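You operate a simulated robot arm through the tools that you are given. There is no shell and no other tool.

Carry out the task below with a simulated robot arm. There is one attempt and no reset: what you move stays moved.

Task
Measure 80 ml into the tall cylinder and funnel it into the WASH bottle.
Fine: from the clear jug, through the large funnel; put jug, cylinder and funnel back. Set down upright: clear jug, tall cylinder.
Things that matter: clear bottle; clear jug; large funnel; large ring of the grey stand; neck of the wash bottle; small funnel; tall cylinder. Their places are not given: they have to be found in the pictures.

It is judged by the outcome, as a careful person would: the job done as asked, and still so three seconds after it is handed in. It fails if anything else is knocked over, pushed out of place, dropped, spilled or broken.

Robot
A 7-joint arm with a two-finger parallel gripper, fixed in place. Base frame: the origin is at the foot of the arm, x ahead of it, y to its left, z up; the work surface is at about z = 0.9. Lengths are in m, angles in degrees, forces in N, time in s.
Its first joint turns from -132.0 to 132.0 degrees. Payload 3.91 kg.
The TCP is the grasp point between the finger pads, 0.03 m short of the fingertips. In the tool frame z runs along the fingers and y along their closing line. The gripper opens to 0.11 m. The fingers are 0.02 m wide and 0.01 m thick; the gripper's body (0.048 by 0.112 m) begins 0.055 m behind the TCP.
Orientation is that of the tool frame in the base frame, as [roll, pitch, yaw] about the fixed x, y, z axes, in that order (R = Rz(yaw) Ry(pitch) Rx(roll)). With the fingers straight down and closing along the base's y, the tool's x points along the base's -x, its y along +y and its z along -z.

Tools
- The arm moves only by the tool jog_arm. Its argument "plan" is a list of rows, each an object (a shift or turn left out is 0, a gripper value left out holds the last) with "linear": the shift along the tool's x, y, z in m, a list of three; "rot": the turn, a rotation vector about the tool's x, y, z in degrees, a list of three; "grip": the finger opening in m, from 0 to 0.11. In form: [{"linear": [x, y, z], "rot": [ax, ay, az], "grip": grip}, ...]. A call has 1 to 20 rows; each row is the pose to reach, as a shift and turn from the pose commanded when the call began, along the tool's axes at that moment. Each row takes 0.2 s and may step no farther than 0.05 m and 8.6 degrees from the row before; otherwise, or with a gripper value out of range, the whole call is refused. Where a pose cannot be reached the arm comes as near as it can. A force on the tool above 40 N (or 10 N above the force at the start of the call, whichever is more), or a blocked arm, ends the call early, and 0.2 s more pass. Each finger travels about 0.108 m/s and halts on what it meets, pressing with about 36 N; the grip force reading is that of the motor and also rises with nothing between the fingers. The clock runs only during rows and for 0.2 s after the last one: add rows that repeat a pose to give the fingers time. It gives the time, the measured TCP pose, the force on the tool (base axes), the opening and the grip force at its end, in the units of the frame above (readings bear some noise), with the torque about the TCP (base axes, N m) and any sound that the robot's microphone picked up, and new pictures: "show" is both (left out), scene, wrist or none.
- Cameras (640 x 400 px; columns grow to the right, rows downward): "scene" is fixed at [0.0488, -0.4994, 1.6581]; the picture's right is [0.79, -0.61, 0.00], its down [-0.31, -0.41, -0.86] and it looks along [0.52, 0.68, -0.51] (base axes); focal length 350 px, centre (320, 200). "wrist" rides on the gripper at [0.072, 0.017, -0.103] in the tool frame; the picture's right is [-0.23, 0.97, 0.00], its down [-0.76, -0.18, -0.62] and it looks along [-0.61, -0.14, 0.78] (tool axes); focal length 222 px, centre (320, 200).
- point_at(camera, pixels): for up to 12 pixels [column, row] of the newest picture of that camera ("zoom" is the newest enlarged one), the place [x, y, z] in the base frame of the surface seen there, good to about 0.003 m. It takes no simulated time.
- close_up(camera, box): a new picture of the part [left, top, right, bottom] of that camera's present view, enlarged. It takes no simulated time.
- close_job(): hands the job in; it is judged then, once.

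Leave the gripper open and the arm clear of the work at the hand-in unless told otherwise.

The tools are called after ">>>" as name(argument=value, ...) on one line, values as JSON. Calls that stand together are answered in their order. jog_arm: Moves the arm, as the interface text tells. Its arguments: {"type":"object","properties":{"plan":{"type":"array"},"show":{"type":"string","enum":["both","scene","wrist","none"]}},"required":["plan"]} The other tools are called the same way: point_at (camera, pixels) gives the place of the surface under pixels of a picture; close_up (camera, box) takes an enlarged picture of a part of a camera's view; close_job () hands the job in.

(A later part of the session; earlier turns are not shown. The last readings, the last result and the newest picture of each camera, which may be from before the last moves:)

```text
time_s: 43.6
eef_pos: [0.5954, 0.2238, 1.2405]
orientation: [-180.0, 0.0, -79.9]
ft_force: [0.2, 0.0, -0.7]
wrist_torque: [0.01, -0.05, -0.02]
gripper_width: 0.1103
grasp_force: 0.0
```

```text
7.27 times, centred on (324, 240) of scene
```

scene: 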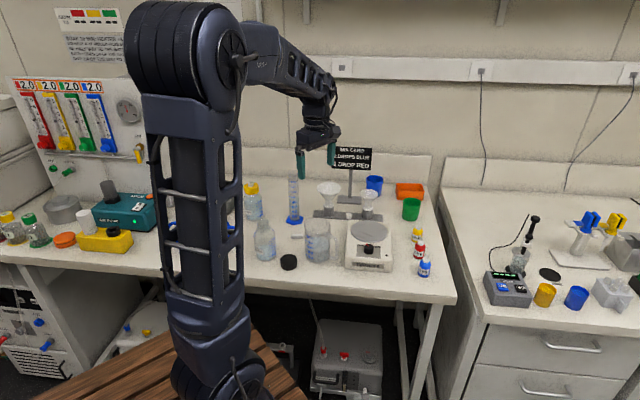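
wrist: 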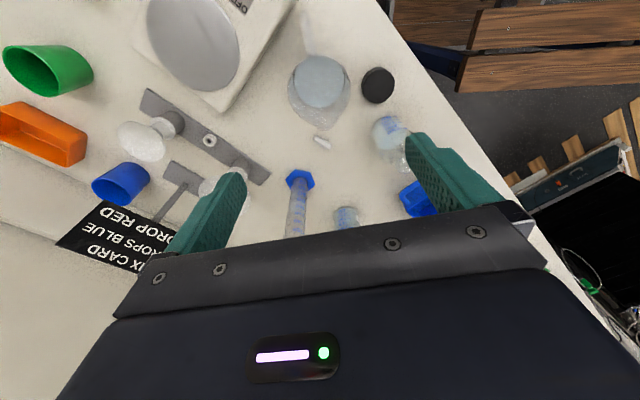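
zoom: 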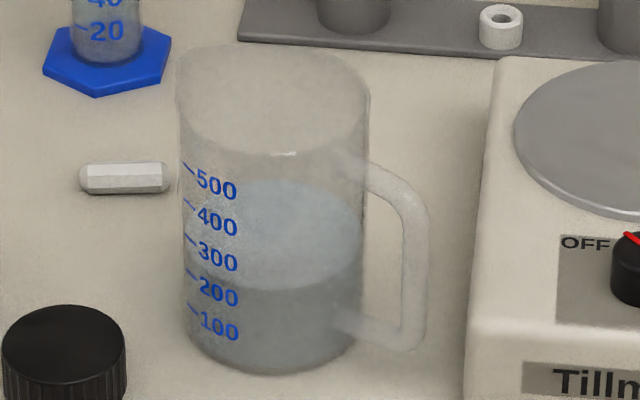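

I'll calibrate the jug's own scale, as a cross-check on how much was taken out.

>>> point_at(camera="zoom", pixels=[[184, 164], [190, 170], [186, 202], [192, 207], [186, 236], [193, 242], [188, 271], [194, 277], [189, 306], [196, 312]])

>>> point_at(camera="zoom", pixels=[[270, 190], [290, 200], [310, 215], [330, 230], [300, 250], [270, 270], [280, 230], [250, 215], [340, 245], [320, 260]])

```text
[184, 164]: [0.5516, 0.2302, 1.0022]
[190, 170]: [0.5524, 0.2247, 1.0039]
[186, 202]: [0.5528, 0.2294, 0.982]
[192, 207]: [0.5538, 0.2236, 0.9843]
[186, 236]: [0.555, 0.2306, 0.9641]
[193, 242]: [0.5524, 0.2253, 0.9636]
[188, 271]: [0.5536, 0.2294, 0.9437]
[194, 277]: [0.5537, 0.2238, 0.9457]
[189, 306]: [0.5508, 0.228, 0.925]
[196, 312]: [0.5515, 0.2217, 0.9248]
```

```text
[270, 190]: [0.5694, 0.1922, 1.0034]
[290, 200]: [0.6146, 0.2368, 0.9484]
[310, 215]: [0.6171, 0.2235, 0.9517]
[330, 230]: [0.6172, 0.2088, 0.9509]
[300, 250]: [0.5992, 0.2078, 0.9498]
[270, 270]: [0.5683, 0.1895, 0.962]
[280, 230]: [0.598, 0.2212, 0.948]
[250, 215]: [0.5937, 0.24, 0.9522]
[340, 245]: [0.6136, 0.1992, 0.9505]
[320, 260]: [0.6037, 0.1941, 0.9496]
```

The jug scale says about 80–82 ml was removed, which agrees. Next is the large funnel, so I'll look closely at its rim, cone and stem to choose a grip.

>>> close_up(camera="scene", box=[312, 175, 352, 220])

>>> close_up(camera="scene", box=[250, 210, 290, 240])

```text
8.89 times, centred on (332, 198) of scene
```

zoom: 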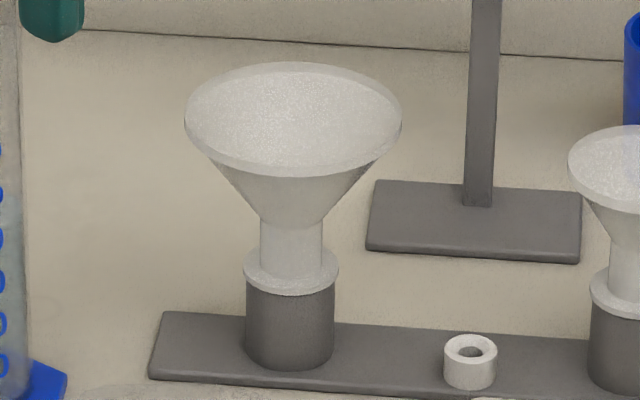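

```text
13.33 times, centred on (270, 225) of scene
```

zoom: 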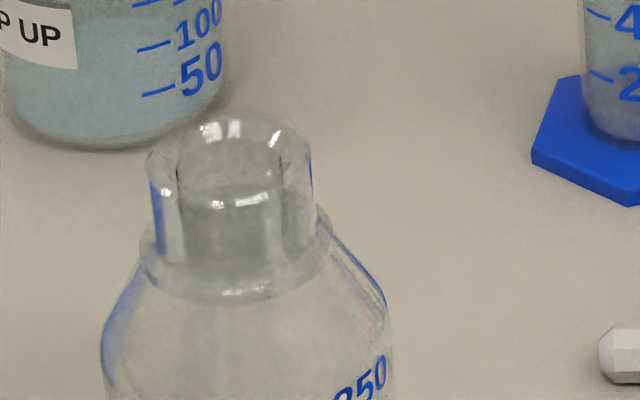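

The funnel's rim has a short vertical lip about 6 mm tall, the stem is only about 20 mm high, and the flange sits on the ring. A straight-down grip on the lip looks simplest. I'll check the sign post near it, and the rim and neck points.

>>> point_at(camera="zoom", pixels=[[160, 160], [310, 160], [230, 130], [230, 205], [170, 230], [300, 230], [230, 265], [120, 330], [370, 330], [280, 300]])

>>> close_up(camera="scene", box=[310, 140, 390, 220])

>>> point_at(camera="zoom", pixels=[[250, 70], [400, 170], [220, 170], [312, 130], [312, 250], [312, 310], [275, 320], [370, 310], [200, 270], [120, 285], [200, 300], [90, 255]])

```text
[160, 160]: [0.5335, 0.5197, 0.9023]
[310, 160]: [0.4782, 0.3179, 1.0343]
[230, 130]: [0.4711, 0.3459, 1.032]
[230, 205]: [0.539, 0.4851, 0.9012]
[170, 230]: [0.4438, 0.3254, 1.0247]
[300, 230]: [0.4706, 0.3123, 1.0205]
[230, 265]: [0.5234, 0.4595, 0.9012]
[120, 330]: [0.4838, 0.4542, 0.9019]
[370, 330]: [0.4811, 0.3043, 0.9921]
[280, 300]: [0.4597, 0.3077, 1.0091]
```

```text
5.00 times, centred on (350, 180) of scene
```

zoom: 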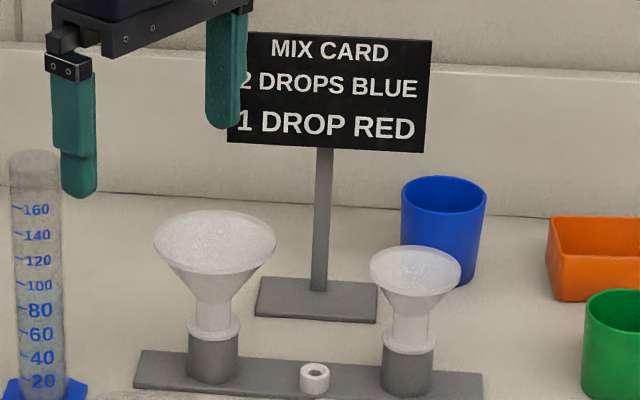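

```text
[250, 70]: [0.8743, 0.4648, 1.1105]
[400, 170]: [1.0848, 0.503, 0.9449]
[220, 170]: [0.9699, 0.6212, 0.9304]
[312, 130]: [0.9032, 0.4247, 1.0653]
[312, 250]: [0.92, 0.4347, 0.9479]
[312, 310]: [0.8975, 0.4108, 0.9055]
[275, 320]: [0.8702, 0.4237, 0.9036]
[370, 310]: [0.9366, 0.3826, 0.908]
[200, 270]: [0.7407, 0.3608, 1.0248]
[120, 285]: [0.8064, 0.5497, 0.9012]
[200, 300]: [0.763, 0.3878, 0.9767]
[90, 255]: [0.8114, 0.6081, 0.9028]
```

The sign and small funnel leave room for a straight-down grip. Before fetching the funnel I want the bottle neck centre precisely, so I'll move the camera nearer the bottle.

>>> jog_arm(plan=[{"linear": [-0.007, 0.042, 0]}, {"linear": [-0.0148, 0.0837, 0]}, {"linear": [-0.0148, 0.0837, 0]}], show="wrist")

>>> close_up(camera="wrist", box=[240, 50, 400, 150])

```text
time_s: 44.4
eef_pos: [0.5093, 0.2232, 1.2378]
orientation: [180.0, 0.0, -80.0]
ft_force: [0.7, 0.0, -0.3]
wrist_torque: [0.0, 0.02, -0.01]
gripper_width: 0.11
grasp_force: 0.0
```

wrist: 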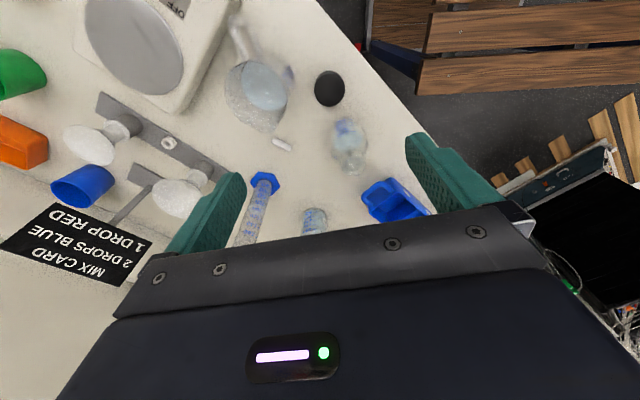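

```text
4.00 times, centred on (320, 100) of wrist
```

zoom: 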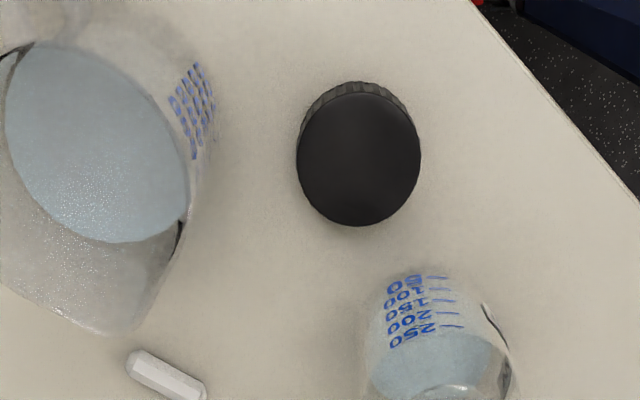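

>>> close_up(camera="wrist", box=[310, 100, 390, 190])

```text
4.44 times, centred on (350, 145) of wrist
```

zoom: 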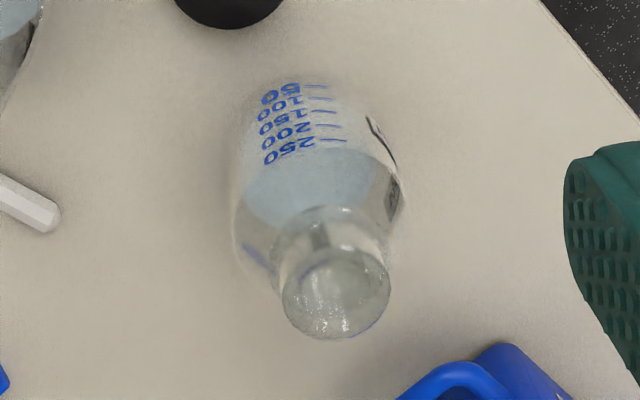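

I see the neck's top ring around (336,292) in the zoom. I'll sample its rim and read the bottle's level scale for reference.

>>> point_at(camera="zoom", pixels=[[286, 290], [292, 312], [312, 331], [336, 336], [362, 331], [382, 312], [387, 290], [380, 268], [336, 250], [300, 262], [336, 292], [325, 200]])

>>> point_at(camera="zoom", pixels=[[290, 180], [300, 190], [320, 170], [280, 195], [340, 180], [350, 170], [330, 141], [325, 126], [322, 112], [318, 99], [316, 87], [310, 300]])

```text
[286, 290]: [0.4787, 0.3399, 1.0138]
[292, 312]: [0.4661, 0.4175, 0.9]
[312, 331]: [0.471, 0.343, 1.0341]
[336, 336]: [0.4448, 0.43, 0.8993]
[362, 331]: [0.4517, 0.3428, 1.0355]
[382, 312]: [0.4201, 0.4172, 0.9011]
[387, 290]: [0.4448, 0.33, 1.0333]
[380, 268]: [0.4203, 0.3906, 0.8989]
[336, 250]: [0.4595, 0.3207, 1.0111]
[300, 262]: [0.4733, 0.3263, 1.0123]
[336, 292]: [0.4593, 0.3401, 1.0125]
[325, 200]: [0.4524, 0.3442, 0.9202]
```

```text
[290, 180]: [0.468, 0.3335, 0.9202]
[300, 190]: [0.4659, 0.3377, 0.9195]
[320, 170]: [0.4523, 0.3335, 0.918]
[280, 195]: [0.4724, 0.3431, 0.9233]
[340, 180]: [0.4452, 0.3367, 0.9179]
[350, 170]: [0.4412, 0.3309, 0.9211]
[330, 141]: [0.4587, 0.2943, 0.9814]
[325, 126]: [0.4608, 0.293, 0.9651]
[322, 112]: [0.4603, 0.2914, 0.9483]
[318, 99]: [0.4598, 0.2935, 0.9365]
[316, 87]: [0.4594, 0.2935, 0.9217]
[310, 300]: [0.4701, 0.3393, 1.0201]
```

The neck centre is about (0.4625, 0.3297), its rim z is 1.035, and the bottle holds about 45 ml now. Next I'll move so the wrist camera sees the large funnel from above.

>>> jog_arm(plan=[{"linear": [-0.0026, -0.04, 0]}, {"linear": [-0.0053, -0.08, 0]}, {"linear": [-0.008, -0.12, 0]}, {"linear": [-0.0106, -0.16, 0]}, {"linear": [-0.0133, -0.2, 0]}, {"linear": [-0.0158, -0.2371, 0]}, {"linear": [-0.0158, -0.2371, 0]}], show="wrist")

>>> close_up(camera="wrist", box=[240, 70, 400, 190])

```text
time_s: 46.0
eef_pos: [0.7424, 0.2791, 1.2403]
orientation: [180.0, 0.0, -80.0]
ft_force: [-0.8, -0.2, 1.0]
wrist_torque: [0.01, -0.03, 0.0]
gripper_width: 0.1099
grasp_force: 0.0
```

wrist: 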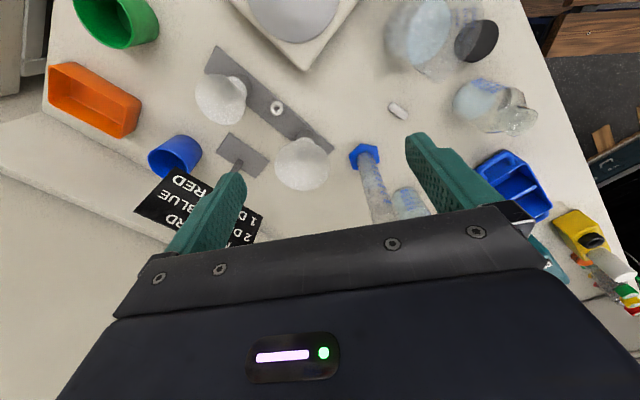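

```text
3.33 times, centred on (320, 130) of wrist
```

zoom: 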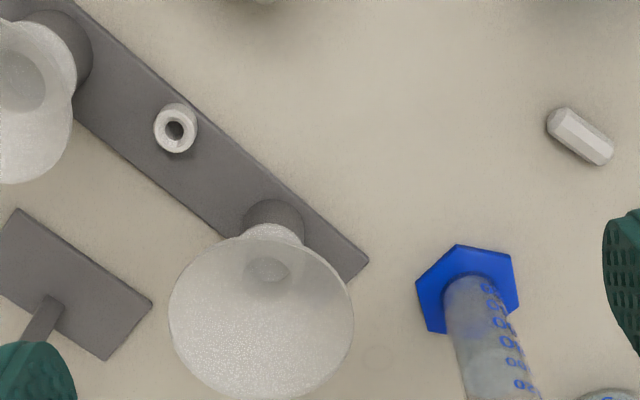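

The funnel rim is clear, an ellipse around (260,317) in the zoom. I'll sample rim points.

>>> point_at(camera="zoom", pixels=[[170, 305], [182, 275], [205, 252], [172, 330], [190, 362], [215, 385], [255, 396], [300, 387], [335, 360], [351, 325], [345, 290], [325, 265]])

>>> point_at(camera="zoom", pixels=[[255, 200], [280, 205], [265, 245], [300, 235], [268, 272], [260, 330], [230, 240], [470, 255], [515, 290], [425, 290], [445, 330], [485, 250]])

```text
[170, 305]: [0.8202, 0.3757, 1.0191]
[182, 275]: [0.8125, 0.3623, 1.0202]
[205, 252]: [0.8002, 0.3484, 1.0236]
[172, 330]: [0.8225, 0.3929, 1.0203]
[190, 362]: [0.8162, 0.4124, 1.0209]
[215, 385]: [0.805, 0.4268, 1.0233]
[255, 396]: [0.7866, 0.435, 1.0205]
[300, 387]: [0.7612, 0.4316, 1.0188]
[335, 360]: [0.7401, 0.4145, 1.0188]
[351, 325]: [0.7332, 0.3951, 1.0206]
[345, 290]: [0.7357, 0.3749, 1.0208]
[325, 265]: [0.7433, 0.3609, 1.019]
```

```text
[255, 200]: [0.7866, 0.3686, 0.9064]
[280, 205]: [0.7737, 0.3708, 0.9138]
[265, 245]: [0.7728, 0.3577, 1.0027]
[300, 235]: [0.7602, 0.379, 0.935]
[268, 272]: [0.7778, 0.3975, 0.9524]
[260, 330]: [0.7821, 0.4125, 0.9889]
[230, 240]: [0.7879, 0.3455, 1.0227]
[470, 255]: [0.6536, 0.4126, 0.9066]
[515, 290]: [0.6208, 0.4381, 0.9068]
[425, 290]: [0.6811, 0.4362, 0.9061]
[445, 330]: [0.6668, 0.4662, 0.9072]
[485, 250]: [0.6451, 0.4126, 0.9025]
```

The funnel rim circle is centred at (0.778, 0.390) with radius 0.045 and top z about 1.0205. I'll move above it, still high.

>>> jog_arm(plan=[{"linear": [-0.035, -0.018, 0]}, {"linear": [-0.07, -0.036, 0]}, {"linear": [-0.1029, -0.0543, 0]}, {"linear": [-0.1029, -0.0543, 0.03]}, {"linear": [-0.1029, -0.0543, 0.06]}, {"linear": [-0.1029, -0.0543, 0.09]}, {"linear": [-0.1029, -0.0543, 0.12]}, {"linear": [-0.1029, -0.0543, 0.14]}, {"linear": [-0.1029, -0.0543, 0.14]}])

>>> close_up(camera="scene", box=[280, 120, 408, 220])

```text
time_s: 48.0
eef_pos: [0.7775, 0.3909, 1.0986]
orientation: [180.0, 0.0, -79.9]
ft_force: [0.4, -1.0, 0.3]
wrist_torque: [0.02, 0.03, -0.01]
gripper_width: 0.1102
grasp_force: 0.1
```

scene: 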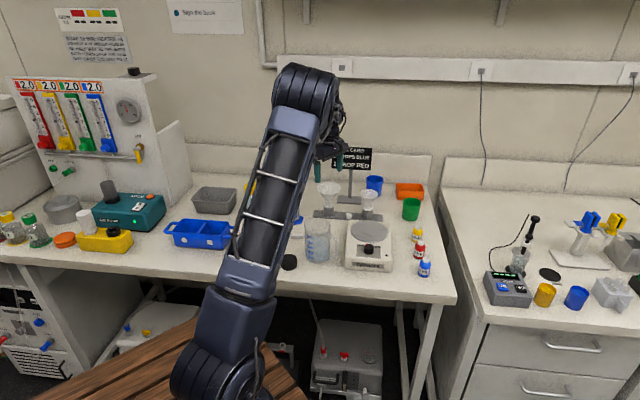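
wrist: 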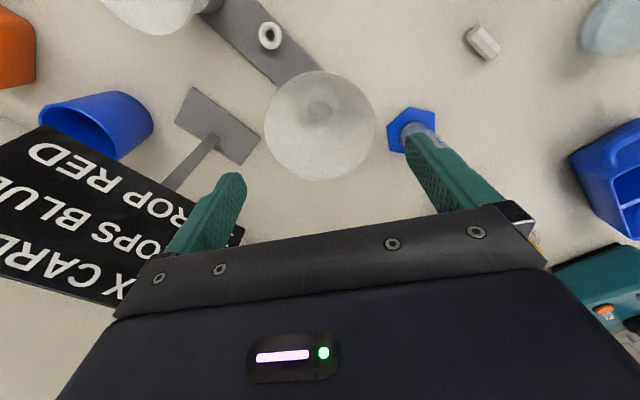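

```text
4.00 times, centred on (344, 170) of scene
```

zoom: 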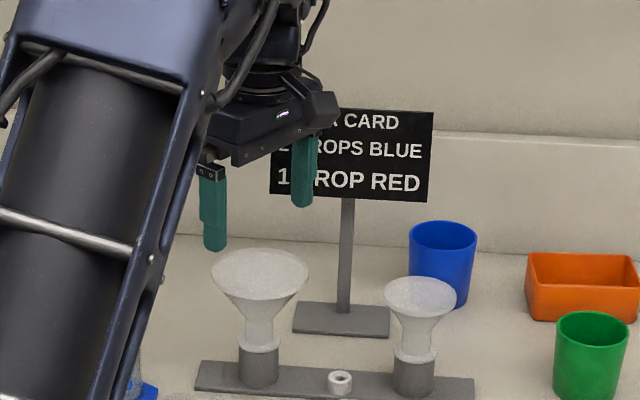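

Aligned: the funnel sits between the fingers, with the cylinder and sign clear. I'll descend to z 1.016 and close on the lip.

>>> jog_arm(plan=[{"linear": [0, 0, 0.03]}, {"linear": [0, 0, 0.055]}, {"linear": [0, 0, 0.073]}, {"linear": [0, 0, 0.083]}, {"linear": [0, 0, 0.083]}])

>>> close_up(camera="scene", box=[290, 150, 370, 220])

```text
time_s: 49.2
eef_pos: [0.7782, 0.3884, 1.0154]
orientation: [-180.0, 0.0, -79.9]
ft_force: [-0.3, 0.1, 0.4]
wrist_torque: [-0.01, 0.04, 0.0]
gripper_width: 0.1101
grasp_force: 0.2
```

scene: 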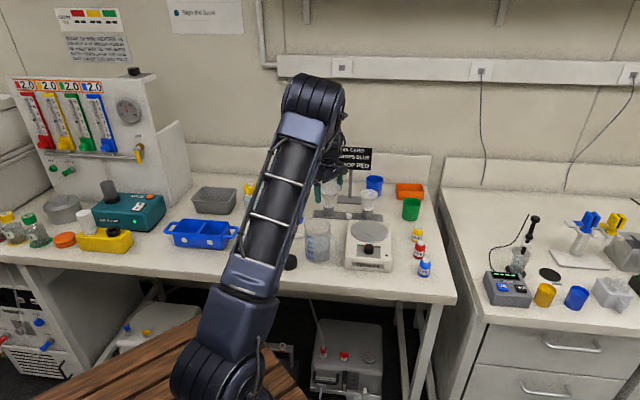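
wrist: 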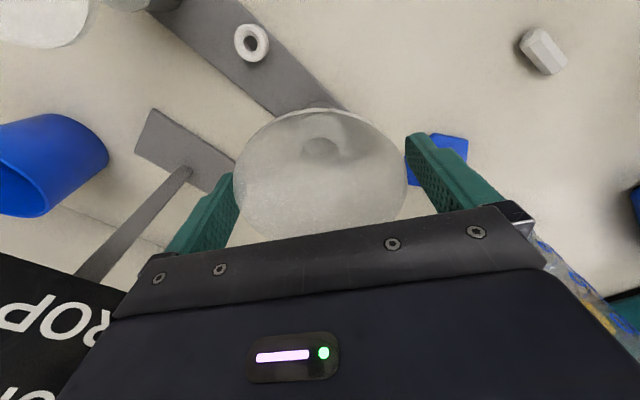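

```text
5.71 times, centred on (330, 185) of scene
```

zoom: 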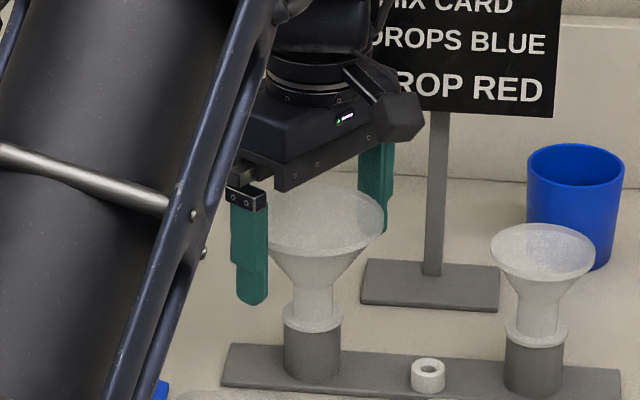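

Symmetric between the pads. I'll close gently on the lip.

>>> jog_arm(plan=[{"linear": [0, 0, 0], "grip": 0.1}, {"linear": [0, 0, 0], "grip": 0.094}, {"linear": [0, 0, 0], "grip": 0.088}, {"linear": [0, 0, 0], "grip": 0.084}, {"linear": [0, 0, 0], "grip": 0.084}, {"linear": [0, 0, 0], "grip": 0.084}])

>>> close_up(camera="scene", box=[290, 150, 370, 220])

```text
time_s: 50.6
eef_pos: [0.7776, 0.3893, 1.0154]
orientation: [-180.0, 0.0, -79.9]
ft_force: [0.2, 0.0, -0.3]
wrist_torque: [0.0, -0.04, 0.11]
gripper_width: 0.089
grasp_force: 26.1
```

scene: 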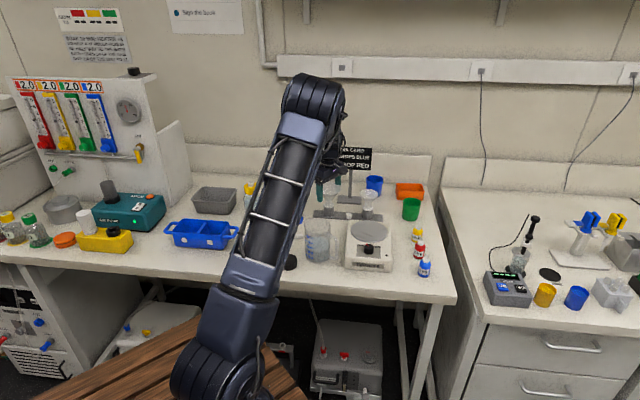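
wrist: 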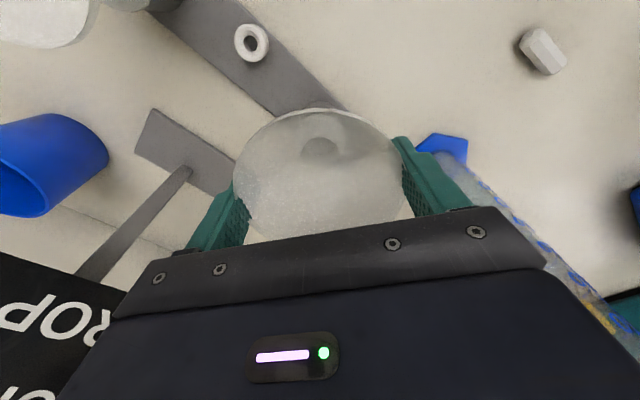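

```text
5.71 times, centred on (330, 185) of scene
```

zoom: 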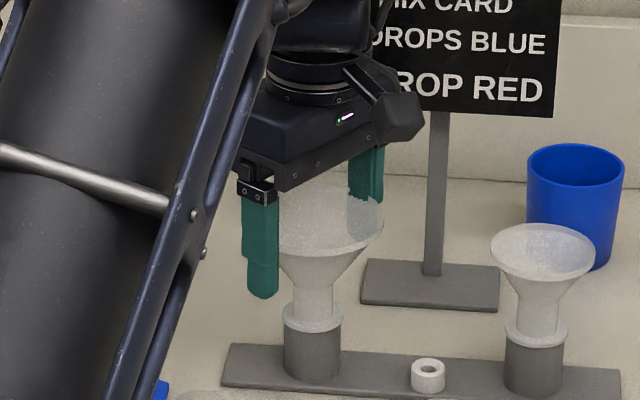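

Held at 0.089 m, force 26 N. I'll tighten the setpoint and lift 20 mm first to check that it follows.

>>> jog_arm(plan=[{"linear": [0, 0, 0], "grip": 0.075}, {"linear": [0, 0, 0], "grip": 0.075}, {"linear": [0, 0, -0.005]}, {"linear": [0, 0, -0.012]}, {"linear": [0, 0, -0.02]}, {"linear": [0, 0, -0.02]}])

>>> close_up(camera="scene", box=[290, 150, 370, 220])

```text
time_s: 52.0
eef_pos: [0.7776, 0.3893, 1.0366]
orientation: [180.0, 0.0, -80.1]
ft_force: [-0.1, 0.0, 0.0]
wrist_torque: [0.0, -0.01, 0.02]
gripper_width: 0.089
grasp_force: 26.1
```

scene: 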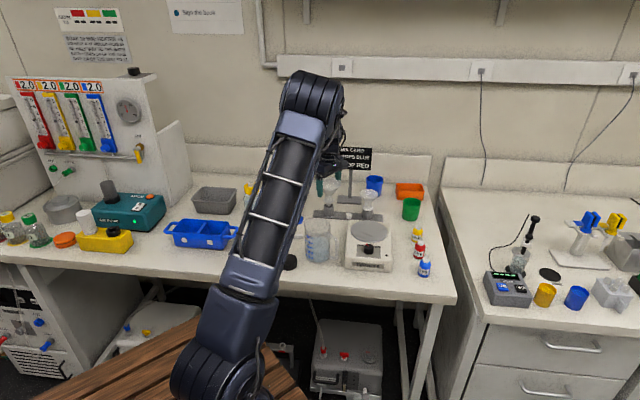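
wrist: 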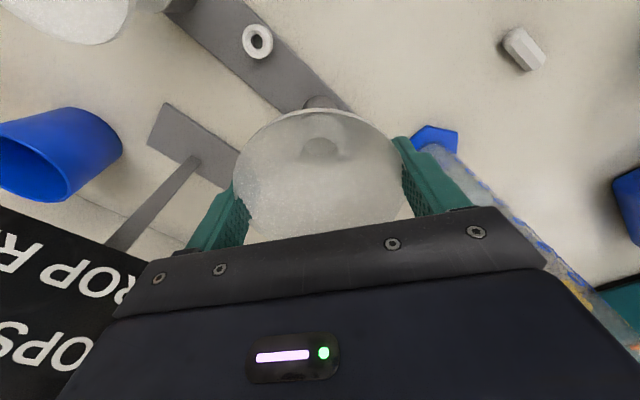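

```text
5.71 times, centred on (330, 185) of scene
```

zoom: 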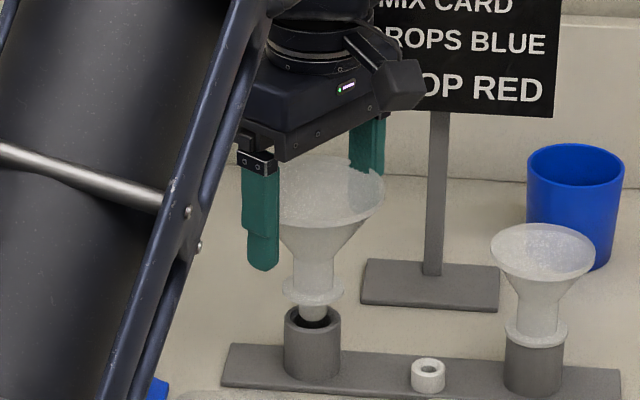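

It follows upright; the spout below the flange is about 18 mm thick. I'll lift to z about 1.22 and carry it above the wash bottle.

>>> jog_arm(plan=[{"linear": [0, 0, -0.03]}, {"linear": [0, 0, -0.07]}, {"linear": [0, 0, -0.11]}, {"linear": [0, 0, -0.15]}, {"linear": [0, 0, -0.18]}, {"linear": [0.0003, 0.025, -0.18]}, {"linear": [0.0008, 0.065, -0.18]}, {"linear": [0.0012, 0.105, -0.18]}, {"linear": [0.0017, 0.145, -0.18]}, {"linear": [0.0022, 0.185, -0.18]}, {"linear": [0.0026, 0.225, -0.18]}, {"linear": [0.0031, 0.265, -0.18]}, {"linear": [0.0035, 0.3, -0.18]}, {"linear": [0.0038, 0.321, -0.18]}, {"linear": [0.0038, 0.321, -0.18]}])

>>> close_up(camera="scene", box=[220, 130, 348, 230])

```text
time_s: 55.2
eef_pos: [0.4621, 0.3286, 1.2158]
orientation: [180.0, 0.0, -79.9]
ft_force: [0.5, -0.6, -0.4]
wrist_torque: [-0.02, -0.01, -0.03]
gripper_width: 0.0888
grasp_force: 25.6
```

scene: 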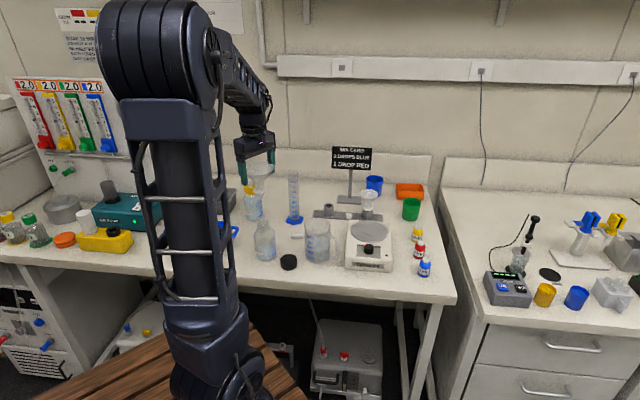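
wrist: 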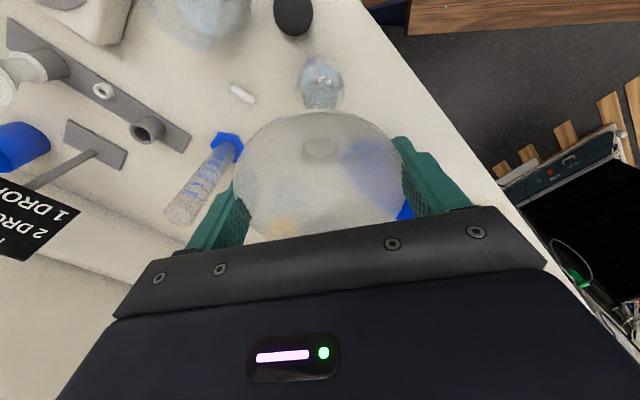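

```text
4.00 times, centred on (284, 180) of scene
```

zoom: 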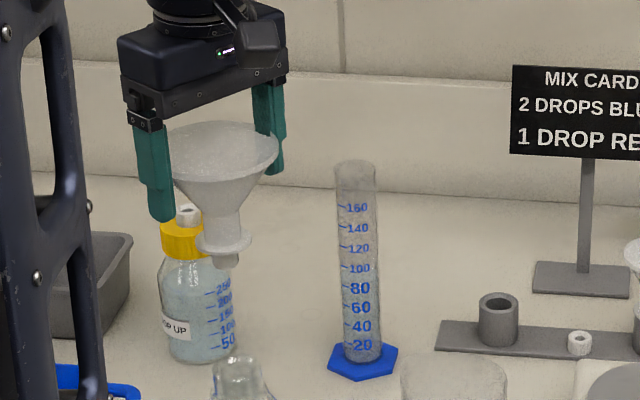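

The funnel hangs straight with a short spout, above the neck. I'll measure the spout tip and neck positions to check the alignment before lowering.

>>> close_up(camera="scene", box=[240, 160, 288, 240])

>>> point_at(camera="scene", pixels=[[261, 195], [261, 192], [258, 195], [264, 195], [254, 191], [267, 190], [260, 185], [256, 187], [258, 222], [270, 222]])

```text
5.00 times, centred on (264, 200) of scene
```

zoom: 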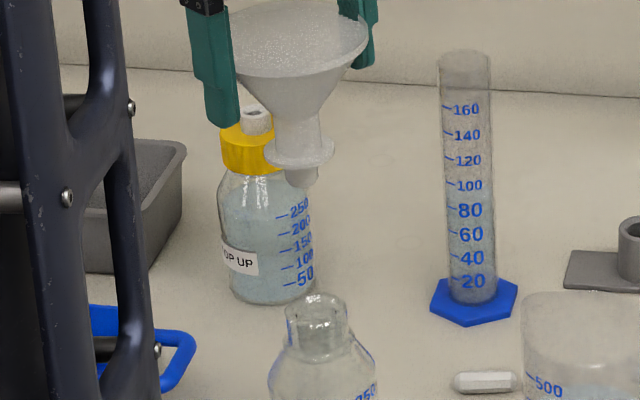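

```text
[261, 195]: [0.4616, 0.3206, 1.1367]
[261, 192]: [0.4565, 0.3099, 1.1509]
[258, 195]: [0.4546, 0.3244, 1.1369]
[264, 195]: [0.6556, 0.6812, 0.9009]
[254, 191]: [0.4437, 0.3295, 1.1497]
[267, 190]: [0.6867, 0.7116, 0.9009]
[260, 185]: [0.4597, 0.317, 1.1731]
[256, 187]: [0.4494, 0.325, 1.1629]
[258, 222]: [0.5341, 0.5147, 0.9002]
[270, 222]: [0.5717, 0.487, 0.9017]
```

I'll enlarge the neck and spout more, to compare their centre lines.

>>> close_up(camera="scene", box=[248, 180, 280, 200])

>>> close_up(camera="scene", box=[248, 212, 280, 232])

```text
16.00 times, centred on (264, 190) of scene
```

zoom: 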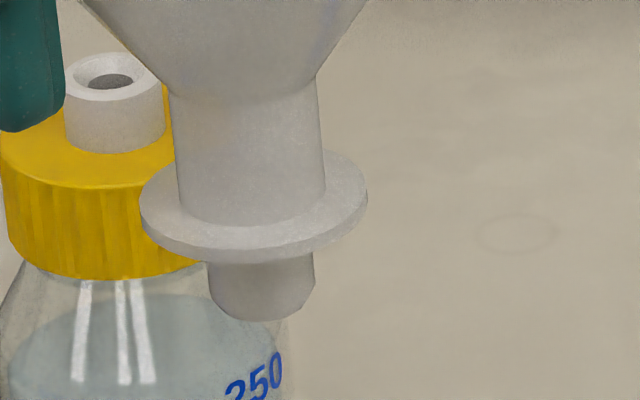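

```text
16.00 times, centred on (264, 222) of scene
```

zoom: 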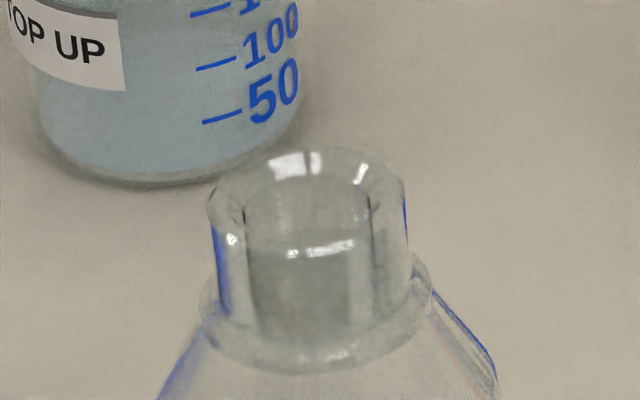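

The spout centre line (column 260.3 at its height) fits the neck centre (column 263.2 at its height) to about 1 mm. The spout is 20 mm and the bore is 24.5 mm. I'll shift 1 mm in +x and lower until the spout is just above the neck.

>>> jog_arm(plan=[{"linear": [0.0002, -0.001, 0.03]}, {"linear": [0.0002, -0.001, 0.06]}, {"linear": [0.0002, -0.001, 0.08]}, {"linear": [0.0002, -0.001, 0.09]}, {"linear": [0.0002, -0.001, 0.09]}])

>>> close_up(camera="scene", box=[248, 206, 280, 226])

```text
time_s: 56.4
eef_pos: [0.4627, 0.3298, 1.1245]
orientation: [179.9, 0.0, -80.0]
ft_force: [-0.3, -0.3, -0.6]
wrist_torque: [-0.01, -0.02, 0.01]
gripper_width: 0.0888
grasp_force: 25.5
```

scene: 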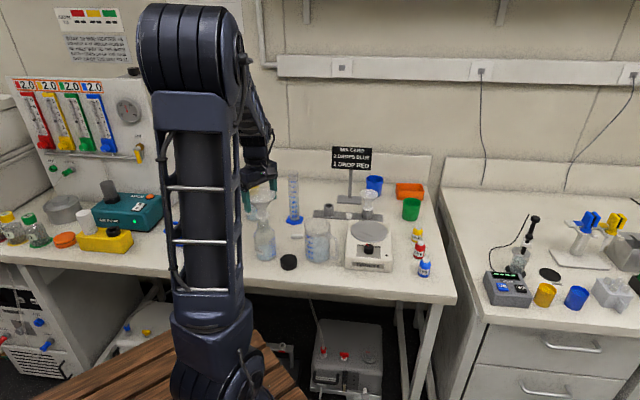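
wrist: 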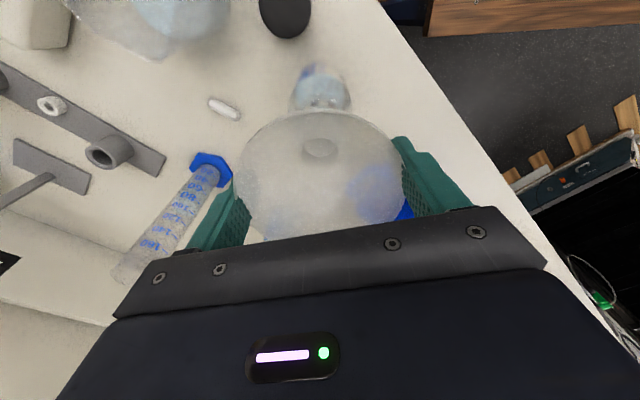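

```text
16.00 times, centred on (264, 216) of scene
```

zoom: 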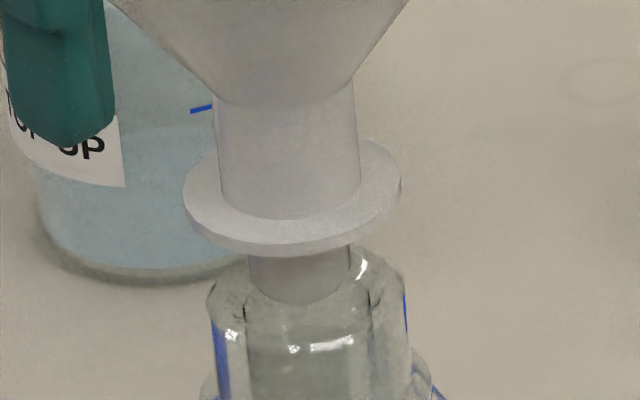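

Laterally, the spout needs to go about 1.4 mm to the image right. I'll check the depth direction by sampling points on the spout, flange and neck rim.

>>> point_at(camera="zoom", pixels=[[299, 298], [299, 285], [260, 280], [340, 275], [299, 252], [190, 200], [397, 195], [299, 243], [290, 180], [225, 185], [355, 180]])

>>> point_at(camera="zoom", pixels=[[212, 300], [232, 335], [240, 310], [403, 290], [390, 275], [365, 268], [375, 300], [295, 349], [330, 342], [215, 285], [398, 310], [220, 350]])

```text
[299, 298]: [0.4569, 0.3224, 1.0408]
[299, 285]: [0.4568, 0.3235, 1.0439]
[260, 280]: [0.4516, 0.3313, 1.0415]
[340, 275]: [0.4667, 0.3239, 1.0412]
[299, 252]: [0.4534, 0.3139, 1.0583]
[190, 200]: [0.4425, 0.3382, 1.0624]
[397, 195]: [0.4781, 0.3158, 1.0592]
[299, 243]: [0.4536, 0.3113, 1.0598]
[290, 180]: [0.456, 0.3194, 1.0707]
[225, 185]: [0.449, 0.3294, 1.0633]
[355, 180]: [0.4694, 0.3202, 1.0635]
```

```text
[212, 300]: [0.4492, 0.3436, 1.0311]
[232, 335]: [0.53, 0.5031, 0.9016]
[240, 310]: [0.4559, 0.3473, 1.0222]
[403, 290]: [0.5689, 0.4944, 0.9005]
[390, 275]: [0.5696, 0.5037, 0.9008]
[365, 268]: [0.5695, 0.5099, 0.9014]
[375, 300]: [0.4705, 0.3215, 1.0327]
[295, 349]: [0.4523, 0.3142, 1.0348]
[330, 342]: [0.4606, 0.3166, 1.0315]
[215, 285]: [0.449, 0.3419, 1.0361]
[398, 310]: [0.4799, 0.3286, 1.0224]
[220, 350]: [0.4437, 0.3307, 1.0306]
```

Both axes agree within about 1 mm. I'll correct 0.8 mm to the right and lower in small steps, watching the force.

>>> jog_arm(plan=[{"linear": [0.0006, -0.0006, 0]}, {"linear": [0.0006, -0.0006, 0.003]}, {"linear": [0.0006, -0.0006, 0.006]}, {"linear": [0.0006, -0.0006, 0.008]}, {"linear": [0.0006, -0.0006, 0.008]}], show="wrist")

>>> close_up(camera="scene", box=[248, 206, 280, 226])

```text
time_s: 57.6
eef_pos: [0.4633, 0.3289, 1.1171]
orientation: [-179.9, 0.1, -80.0]
ft_force: [1.1, -0.2, -0.3]
wrist_torque: [0.01, 0.01, -0.03]
gripper_width: 0.089
grasp_force: 25.9
```

wrist: 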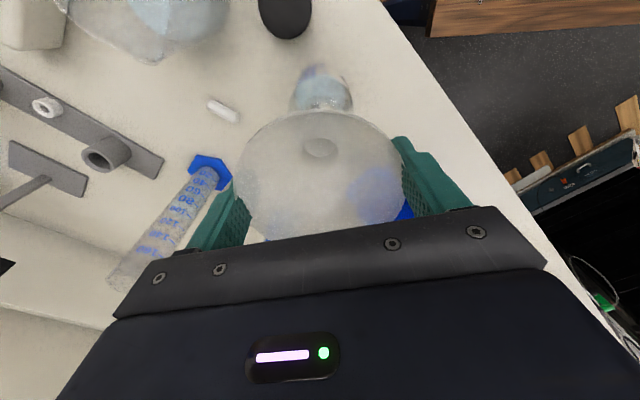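

```text
16.00 times, centred on (264, 216) of scene
```

zoom: 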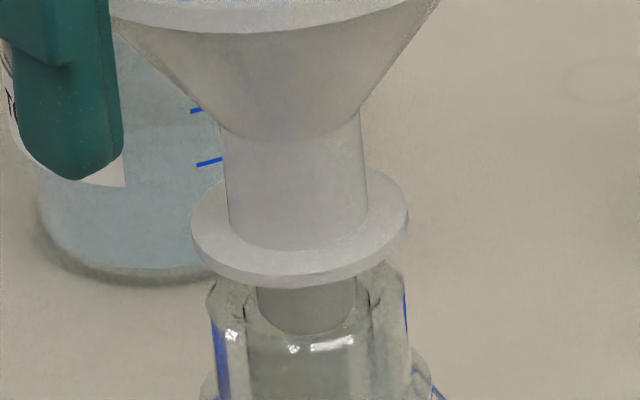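

The spout is now centred in the bore (columns 256–358 inside 245–370) with no contact force. I'll continue down to seat the flange.

>>> jog_arm(plan=[{"linear": [0, 0, 0.003]}, {"linear": [0, 0, 0.006]}, {"linear": [0, 0, 0.009]}, {"linear": [0, 0, 0.011]}, {"linear": [0, 0, 0.011]}], show="none")

>>> close_up(camera="scene", box=[248, 206, 280, 226])

```text
time_s: 58.8
eef_pos: [0.4624, 0.329, 1.1063]
orientation: [180.0, 0.0, -79.9]
ft_force: [1.2, 0.3, -0.4]
wrist_torque: [0.0, 0.01, 0.01]
gripper_width: 0.0889
grasp_force: 25.8
```

```text
16.00 times, centred on (264, 216) of scene
```

zoom: 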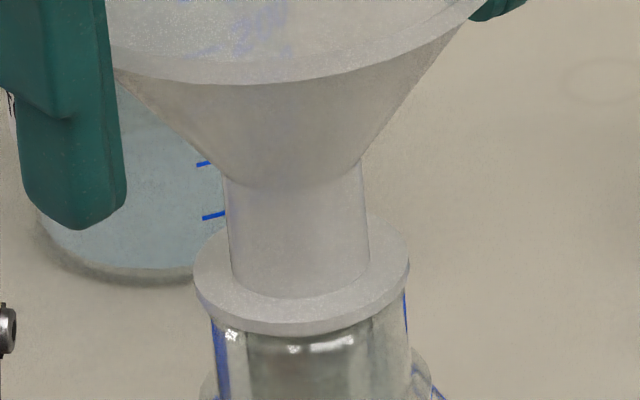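

The flange is nearly at the neck rim, with no force yet. I'll lower in 1 mm steps until contact.

>>> jog_arm(plan=[{"linear": [0, 0, 0.001]}, {"linear": [0, 0, 0.002]}, {"linear": [0, 0, 0.002]}], show="none")

```text
time_s: 59.6
eef_pos: [0.4628, 0.3291, 1.104]
orientation: [179.9, 0.0, -79.8]
ft_force: [-0.3, -0.1, -2.8]
wrist_torque: [-0.02, 0.03, 0.01]
gripper_width: 0.0887
grasp_force: 25.8
```

The force read -2.8 N, which is odd, so I'll repeat the reading and view.

>>> jog_arm(plan=[{"linear": [0, 0, 0]}], show="none")

>>> close_up(camera="scene", box=[248, 206, 280, 226])

```text
time_s: 60.0
eef_pos: [0.4621, 0.3299, 1.1037]
orientation: [-179.9, 0.0, -80.0]
ft_force: [-0.5, -1.9, -0.2]
wrist_torque: [0.0, 0.06, -0.02]
gripper_width: 0.089
grasp_force: 26.0
```

```text
16.00 times, centred on (264, 216) of scene
```

zoom: 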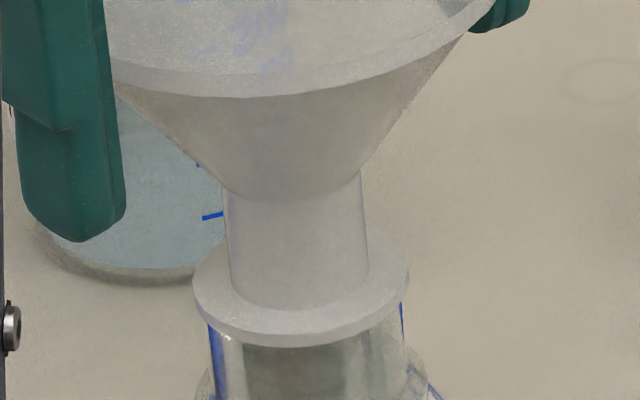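

Not seated yet. I'll go another 1–2 mm.

>>> jog_arm(plan=[{"linear": [0, 0, 0.001]}, {"linear": [0, 0, 0.001]}], show="none")

>>> jog_arm(plan=[{"linear": [0, 0, 0.001]}, {"linear": [0, 0, 0.001]}], show="none")

>>> close_up(camera="scene", box=[248, 206, 280, 226])

```text
time_s: 60.6
eef_pos: [0.4629, 0.3292, 1.1025]
orientation: [180.0, 0.0, -79.9]
ft_force: [-0.9, -0.5, 3.8]
wrist_torque: [-0.01, 0.09, 0.02]
gripper_width: 0.0887
grasp_force: 26.1
```

```text
time_s: 61.2
eef_pos: [0.4633, 0.3296, 1.1024]
orientation: [-179.9, 0.0, -79.8]
ft_force: [-0.1, -0.8, 14.4]
wrist_torque: [0.03, -0.13, 0.22]
gripper_width: 0.0885
grasp_force: 25.9
```

```text
16.00 times, centred on (264, 216) of scene
```

zoom: 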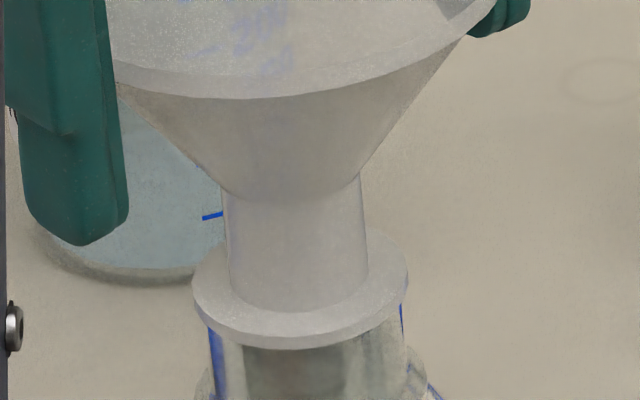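

Seated, with 14 N contact. I'll relax 1 mm, open the fingers, and check the funnel stays upright.

>>> jog_arm(plan=[{"linear": [0, 0, -0.001]}, {"linear": [0, 0, -0.001], "grip": 0.09}, {"linear": [0, 0, -0.001], "grip": 0.094}, {"linear": [0, 0, -0.001], "grip": 0.1}, {"linear": [0, 0, -0.001], "grip": 0.11}, {"linear": [0, 0, -0.001], "grip": 0.11}])

>>> close_up(camera="scene", box=[232, 186, 296, 236])

```text
time_s: 62.6
eef_pos: [0.4643, 0.3296, 1.1027]
orientation: [180.0, 0.1, -79.9]
ft_force: [-0.2, 0.4, 0.0]
wrist_torque: [0.03, 0.01, -0.03]
gripper_width: 0.1103
grasp_force: 0.1
```

scene: 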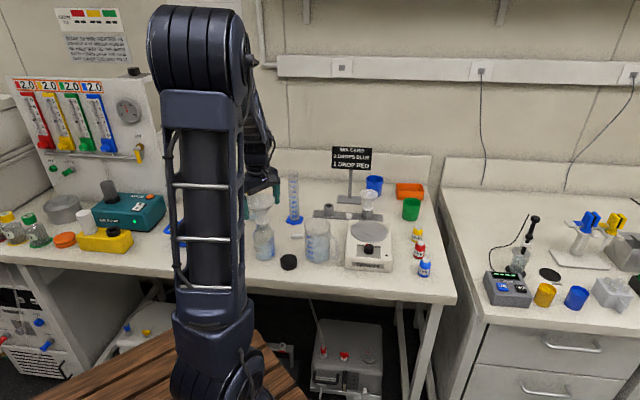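
wrist: 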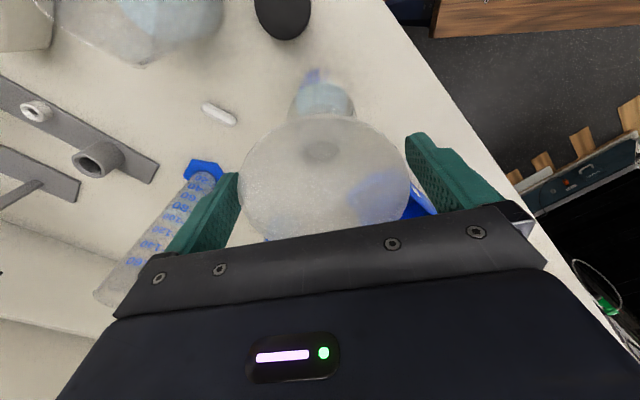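

```text
8.00 times, centred on (264, 211) of scene
```

zoom: 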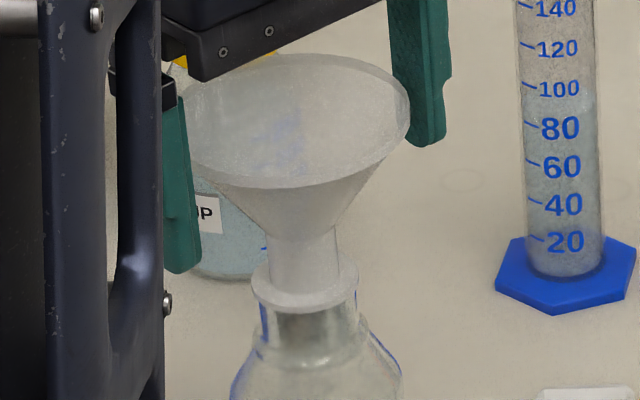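

The funnel stands on the neck. I'll rise straight up clear of it, then check in free air whether the arm can reach the tilted pouring pose.

>>> jog_arm(plan=[{"linear": [0, 0, -0.02]}, {"linear": [0, 0, -0.05]}, {"linear": [0, 0, -0.09]}, {"linear": [0, 0, -0.13]}, {"linear": [0, 0, -0.17]}, {"linear": [0, 0, -0.2]}, {"linear": [0.02, 0, -0.2]}, {"linear": [0.028, 0, -0.2]}, {"linear": [0.028, 0, -0.2]}])

>>> close_up(camera="scene", box=[224, 160, 304, 260])

>>> point_at(camera="scene", pixels=[[247, 186], [257, 186], [252, 183], [253, 200]])

```text
time_s: 64.6
eef_pos: [0.4692, 0.3022, 1.3034]
orientation: [-180.0, 0.0, -80.0]
ft_force: [0.2, 0.7, 0.8]
wrist_torque: [0.01, -0.05, -0.01]
gripper_width: 0.11
grasp_force: 0.1
```

scene: 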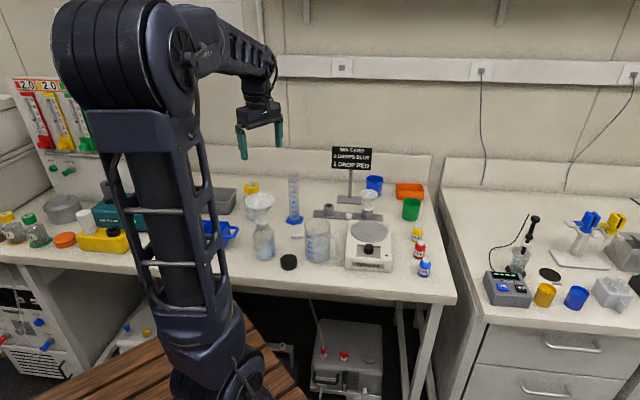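
wrist: 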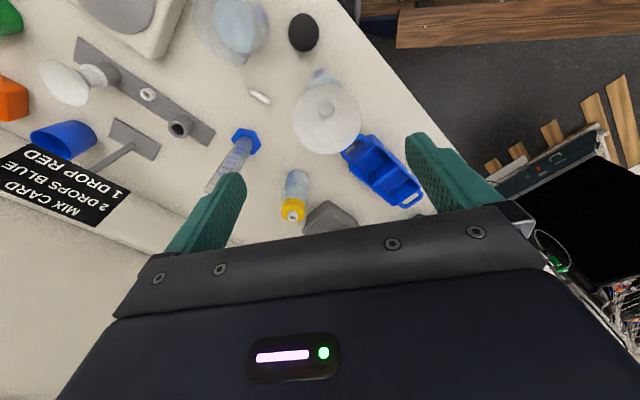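

```text
4.00 times, centred on (264, 210) of scene
```

zoom: 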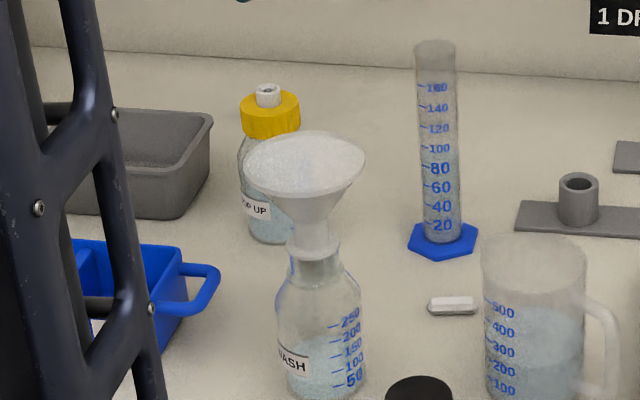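

```text
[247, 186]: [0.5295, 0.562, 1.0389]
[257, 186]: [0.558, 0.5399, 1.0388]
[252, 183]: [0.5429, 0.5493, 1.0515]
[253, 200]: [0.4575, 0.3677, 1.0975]
```

The funnel is upright in the bottle. I'll test the tilt in free air at z 1.30, turning 88° about the closing axis.

>>> jog_arm(plan=[{"rot": [0, 8, 0]}, {"rot": [0, 16, 0]}, {"rot": [0, 24, 0]}, {"rot": [0, 32, 0]}, {"rot": [0, 40, 0]}, {"rot": [0, 48, 0]}, {"rot": [0, 56, 0]}, {"rot": [0, 64, 0]}, {"rot": [0, 72, 0]}, {"rot": [0, 80, 0]}, {"rot": [0, 88, 0]}, {"rot": [0, 88, 0]}])

```text
time_s: 67.2
eef_pos: [0.4812, 0.2897, 1.3027]
orientation: [179.5, -88.1, -81.5]
ft_force: [-2.9, 3.1, 0.6]
wrist_torque: [-0.02, -0.04, 0.3]
gripper_width: 0.11
grasp_force: 0.0
```

scene: 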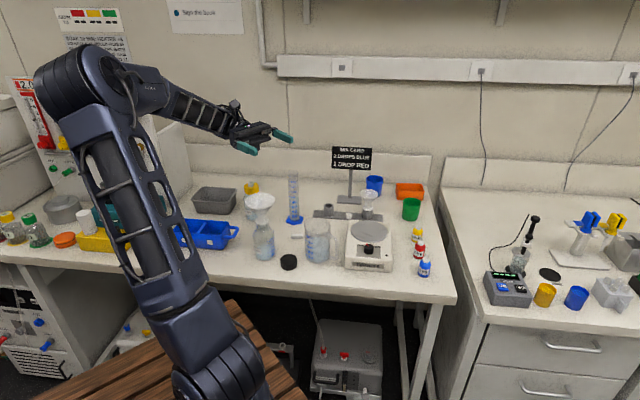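
wrist: 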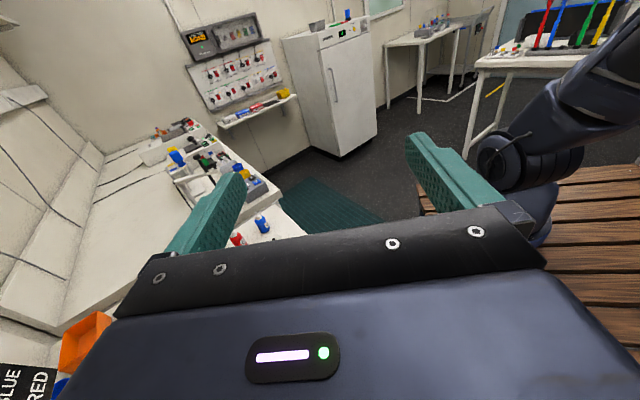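

At 88° it misses by about 17 mm, so this heading is near a limit. I'll turn the heading about the vertical by +30° in the same place to see whether it reaches better.

>>> jog_arm(plan=[{"rot": [7.5, 0, 0]}, {"rot": [15, 0, 0]}, {"rot": [22.5, 0, 0]}, {"rot": [30, 0, 0]}, {"rot": [30, 0, 0]}, {"rot": [30, 0, 0]}])

```text
time_s: 68.6
eef_pos: [0.4695, 0.3011, 1.3036]
orientation: [-149.6, -87.9, -80.3]
ft_force: [0.2, -0.1, 0.2]
wrist_torque: [-0.05, 0.04, 0.0]
gripper_width: 0.1101
grasp_force: 0.1
```

scene: 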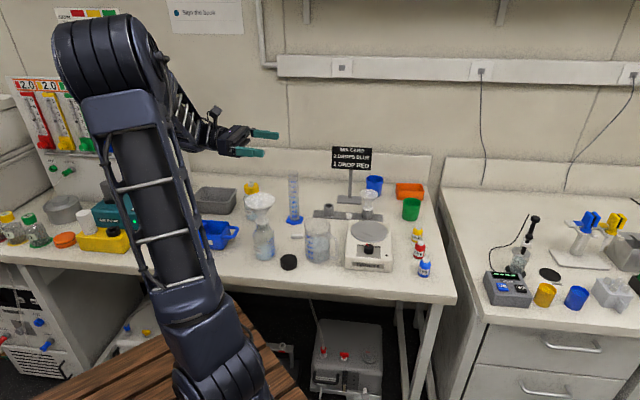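
wrist: 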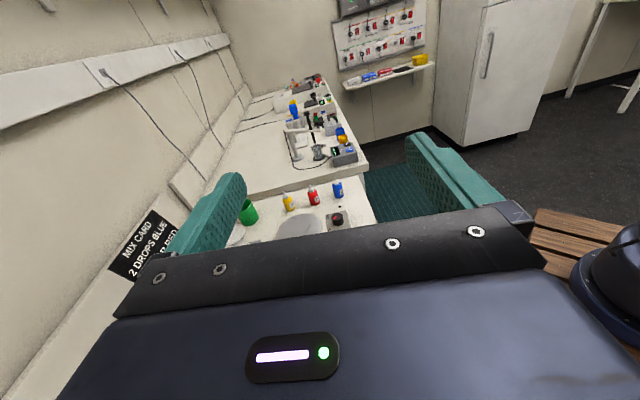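

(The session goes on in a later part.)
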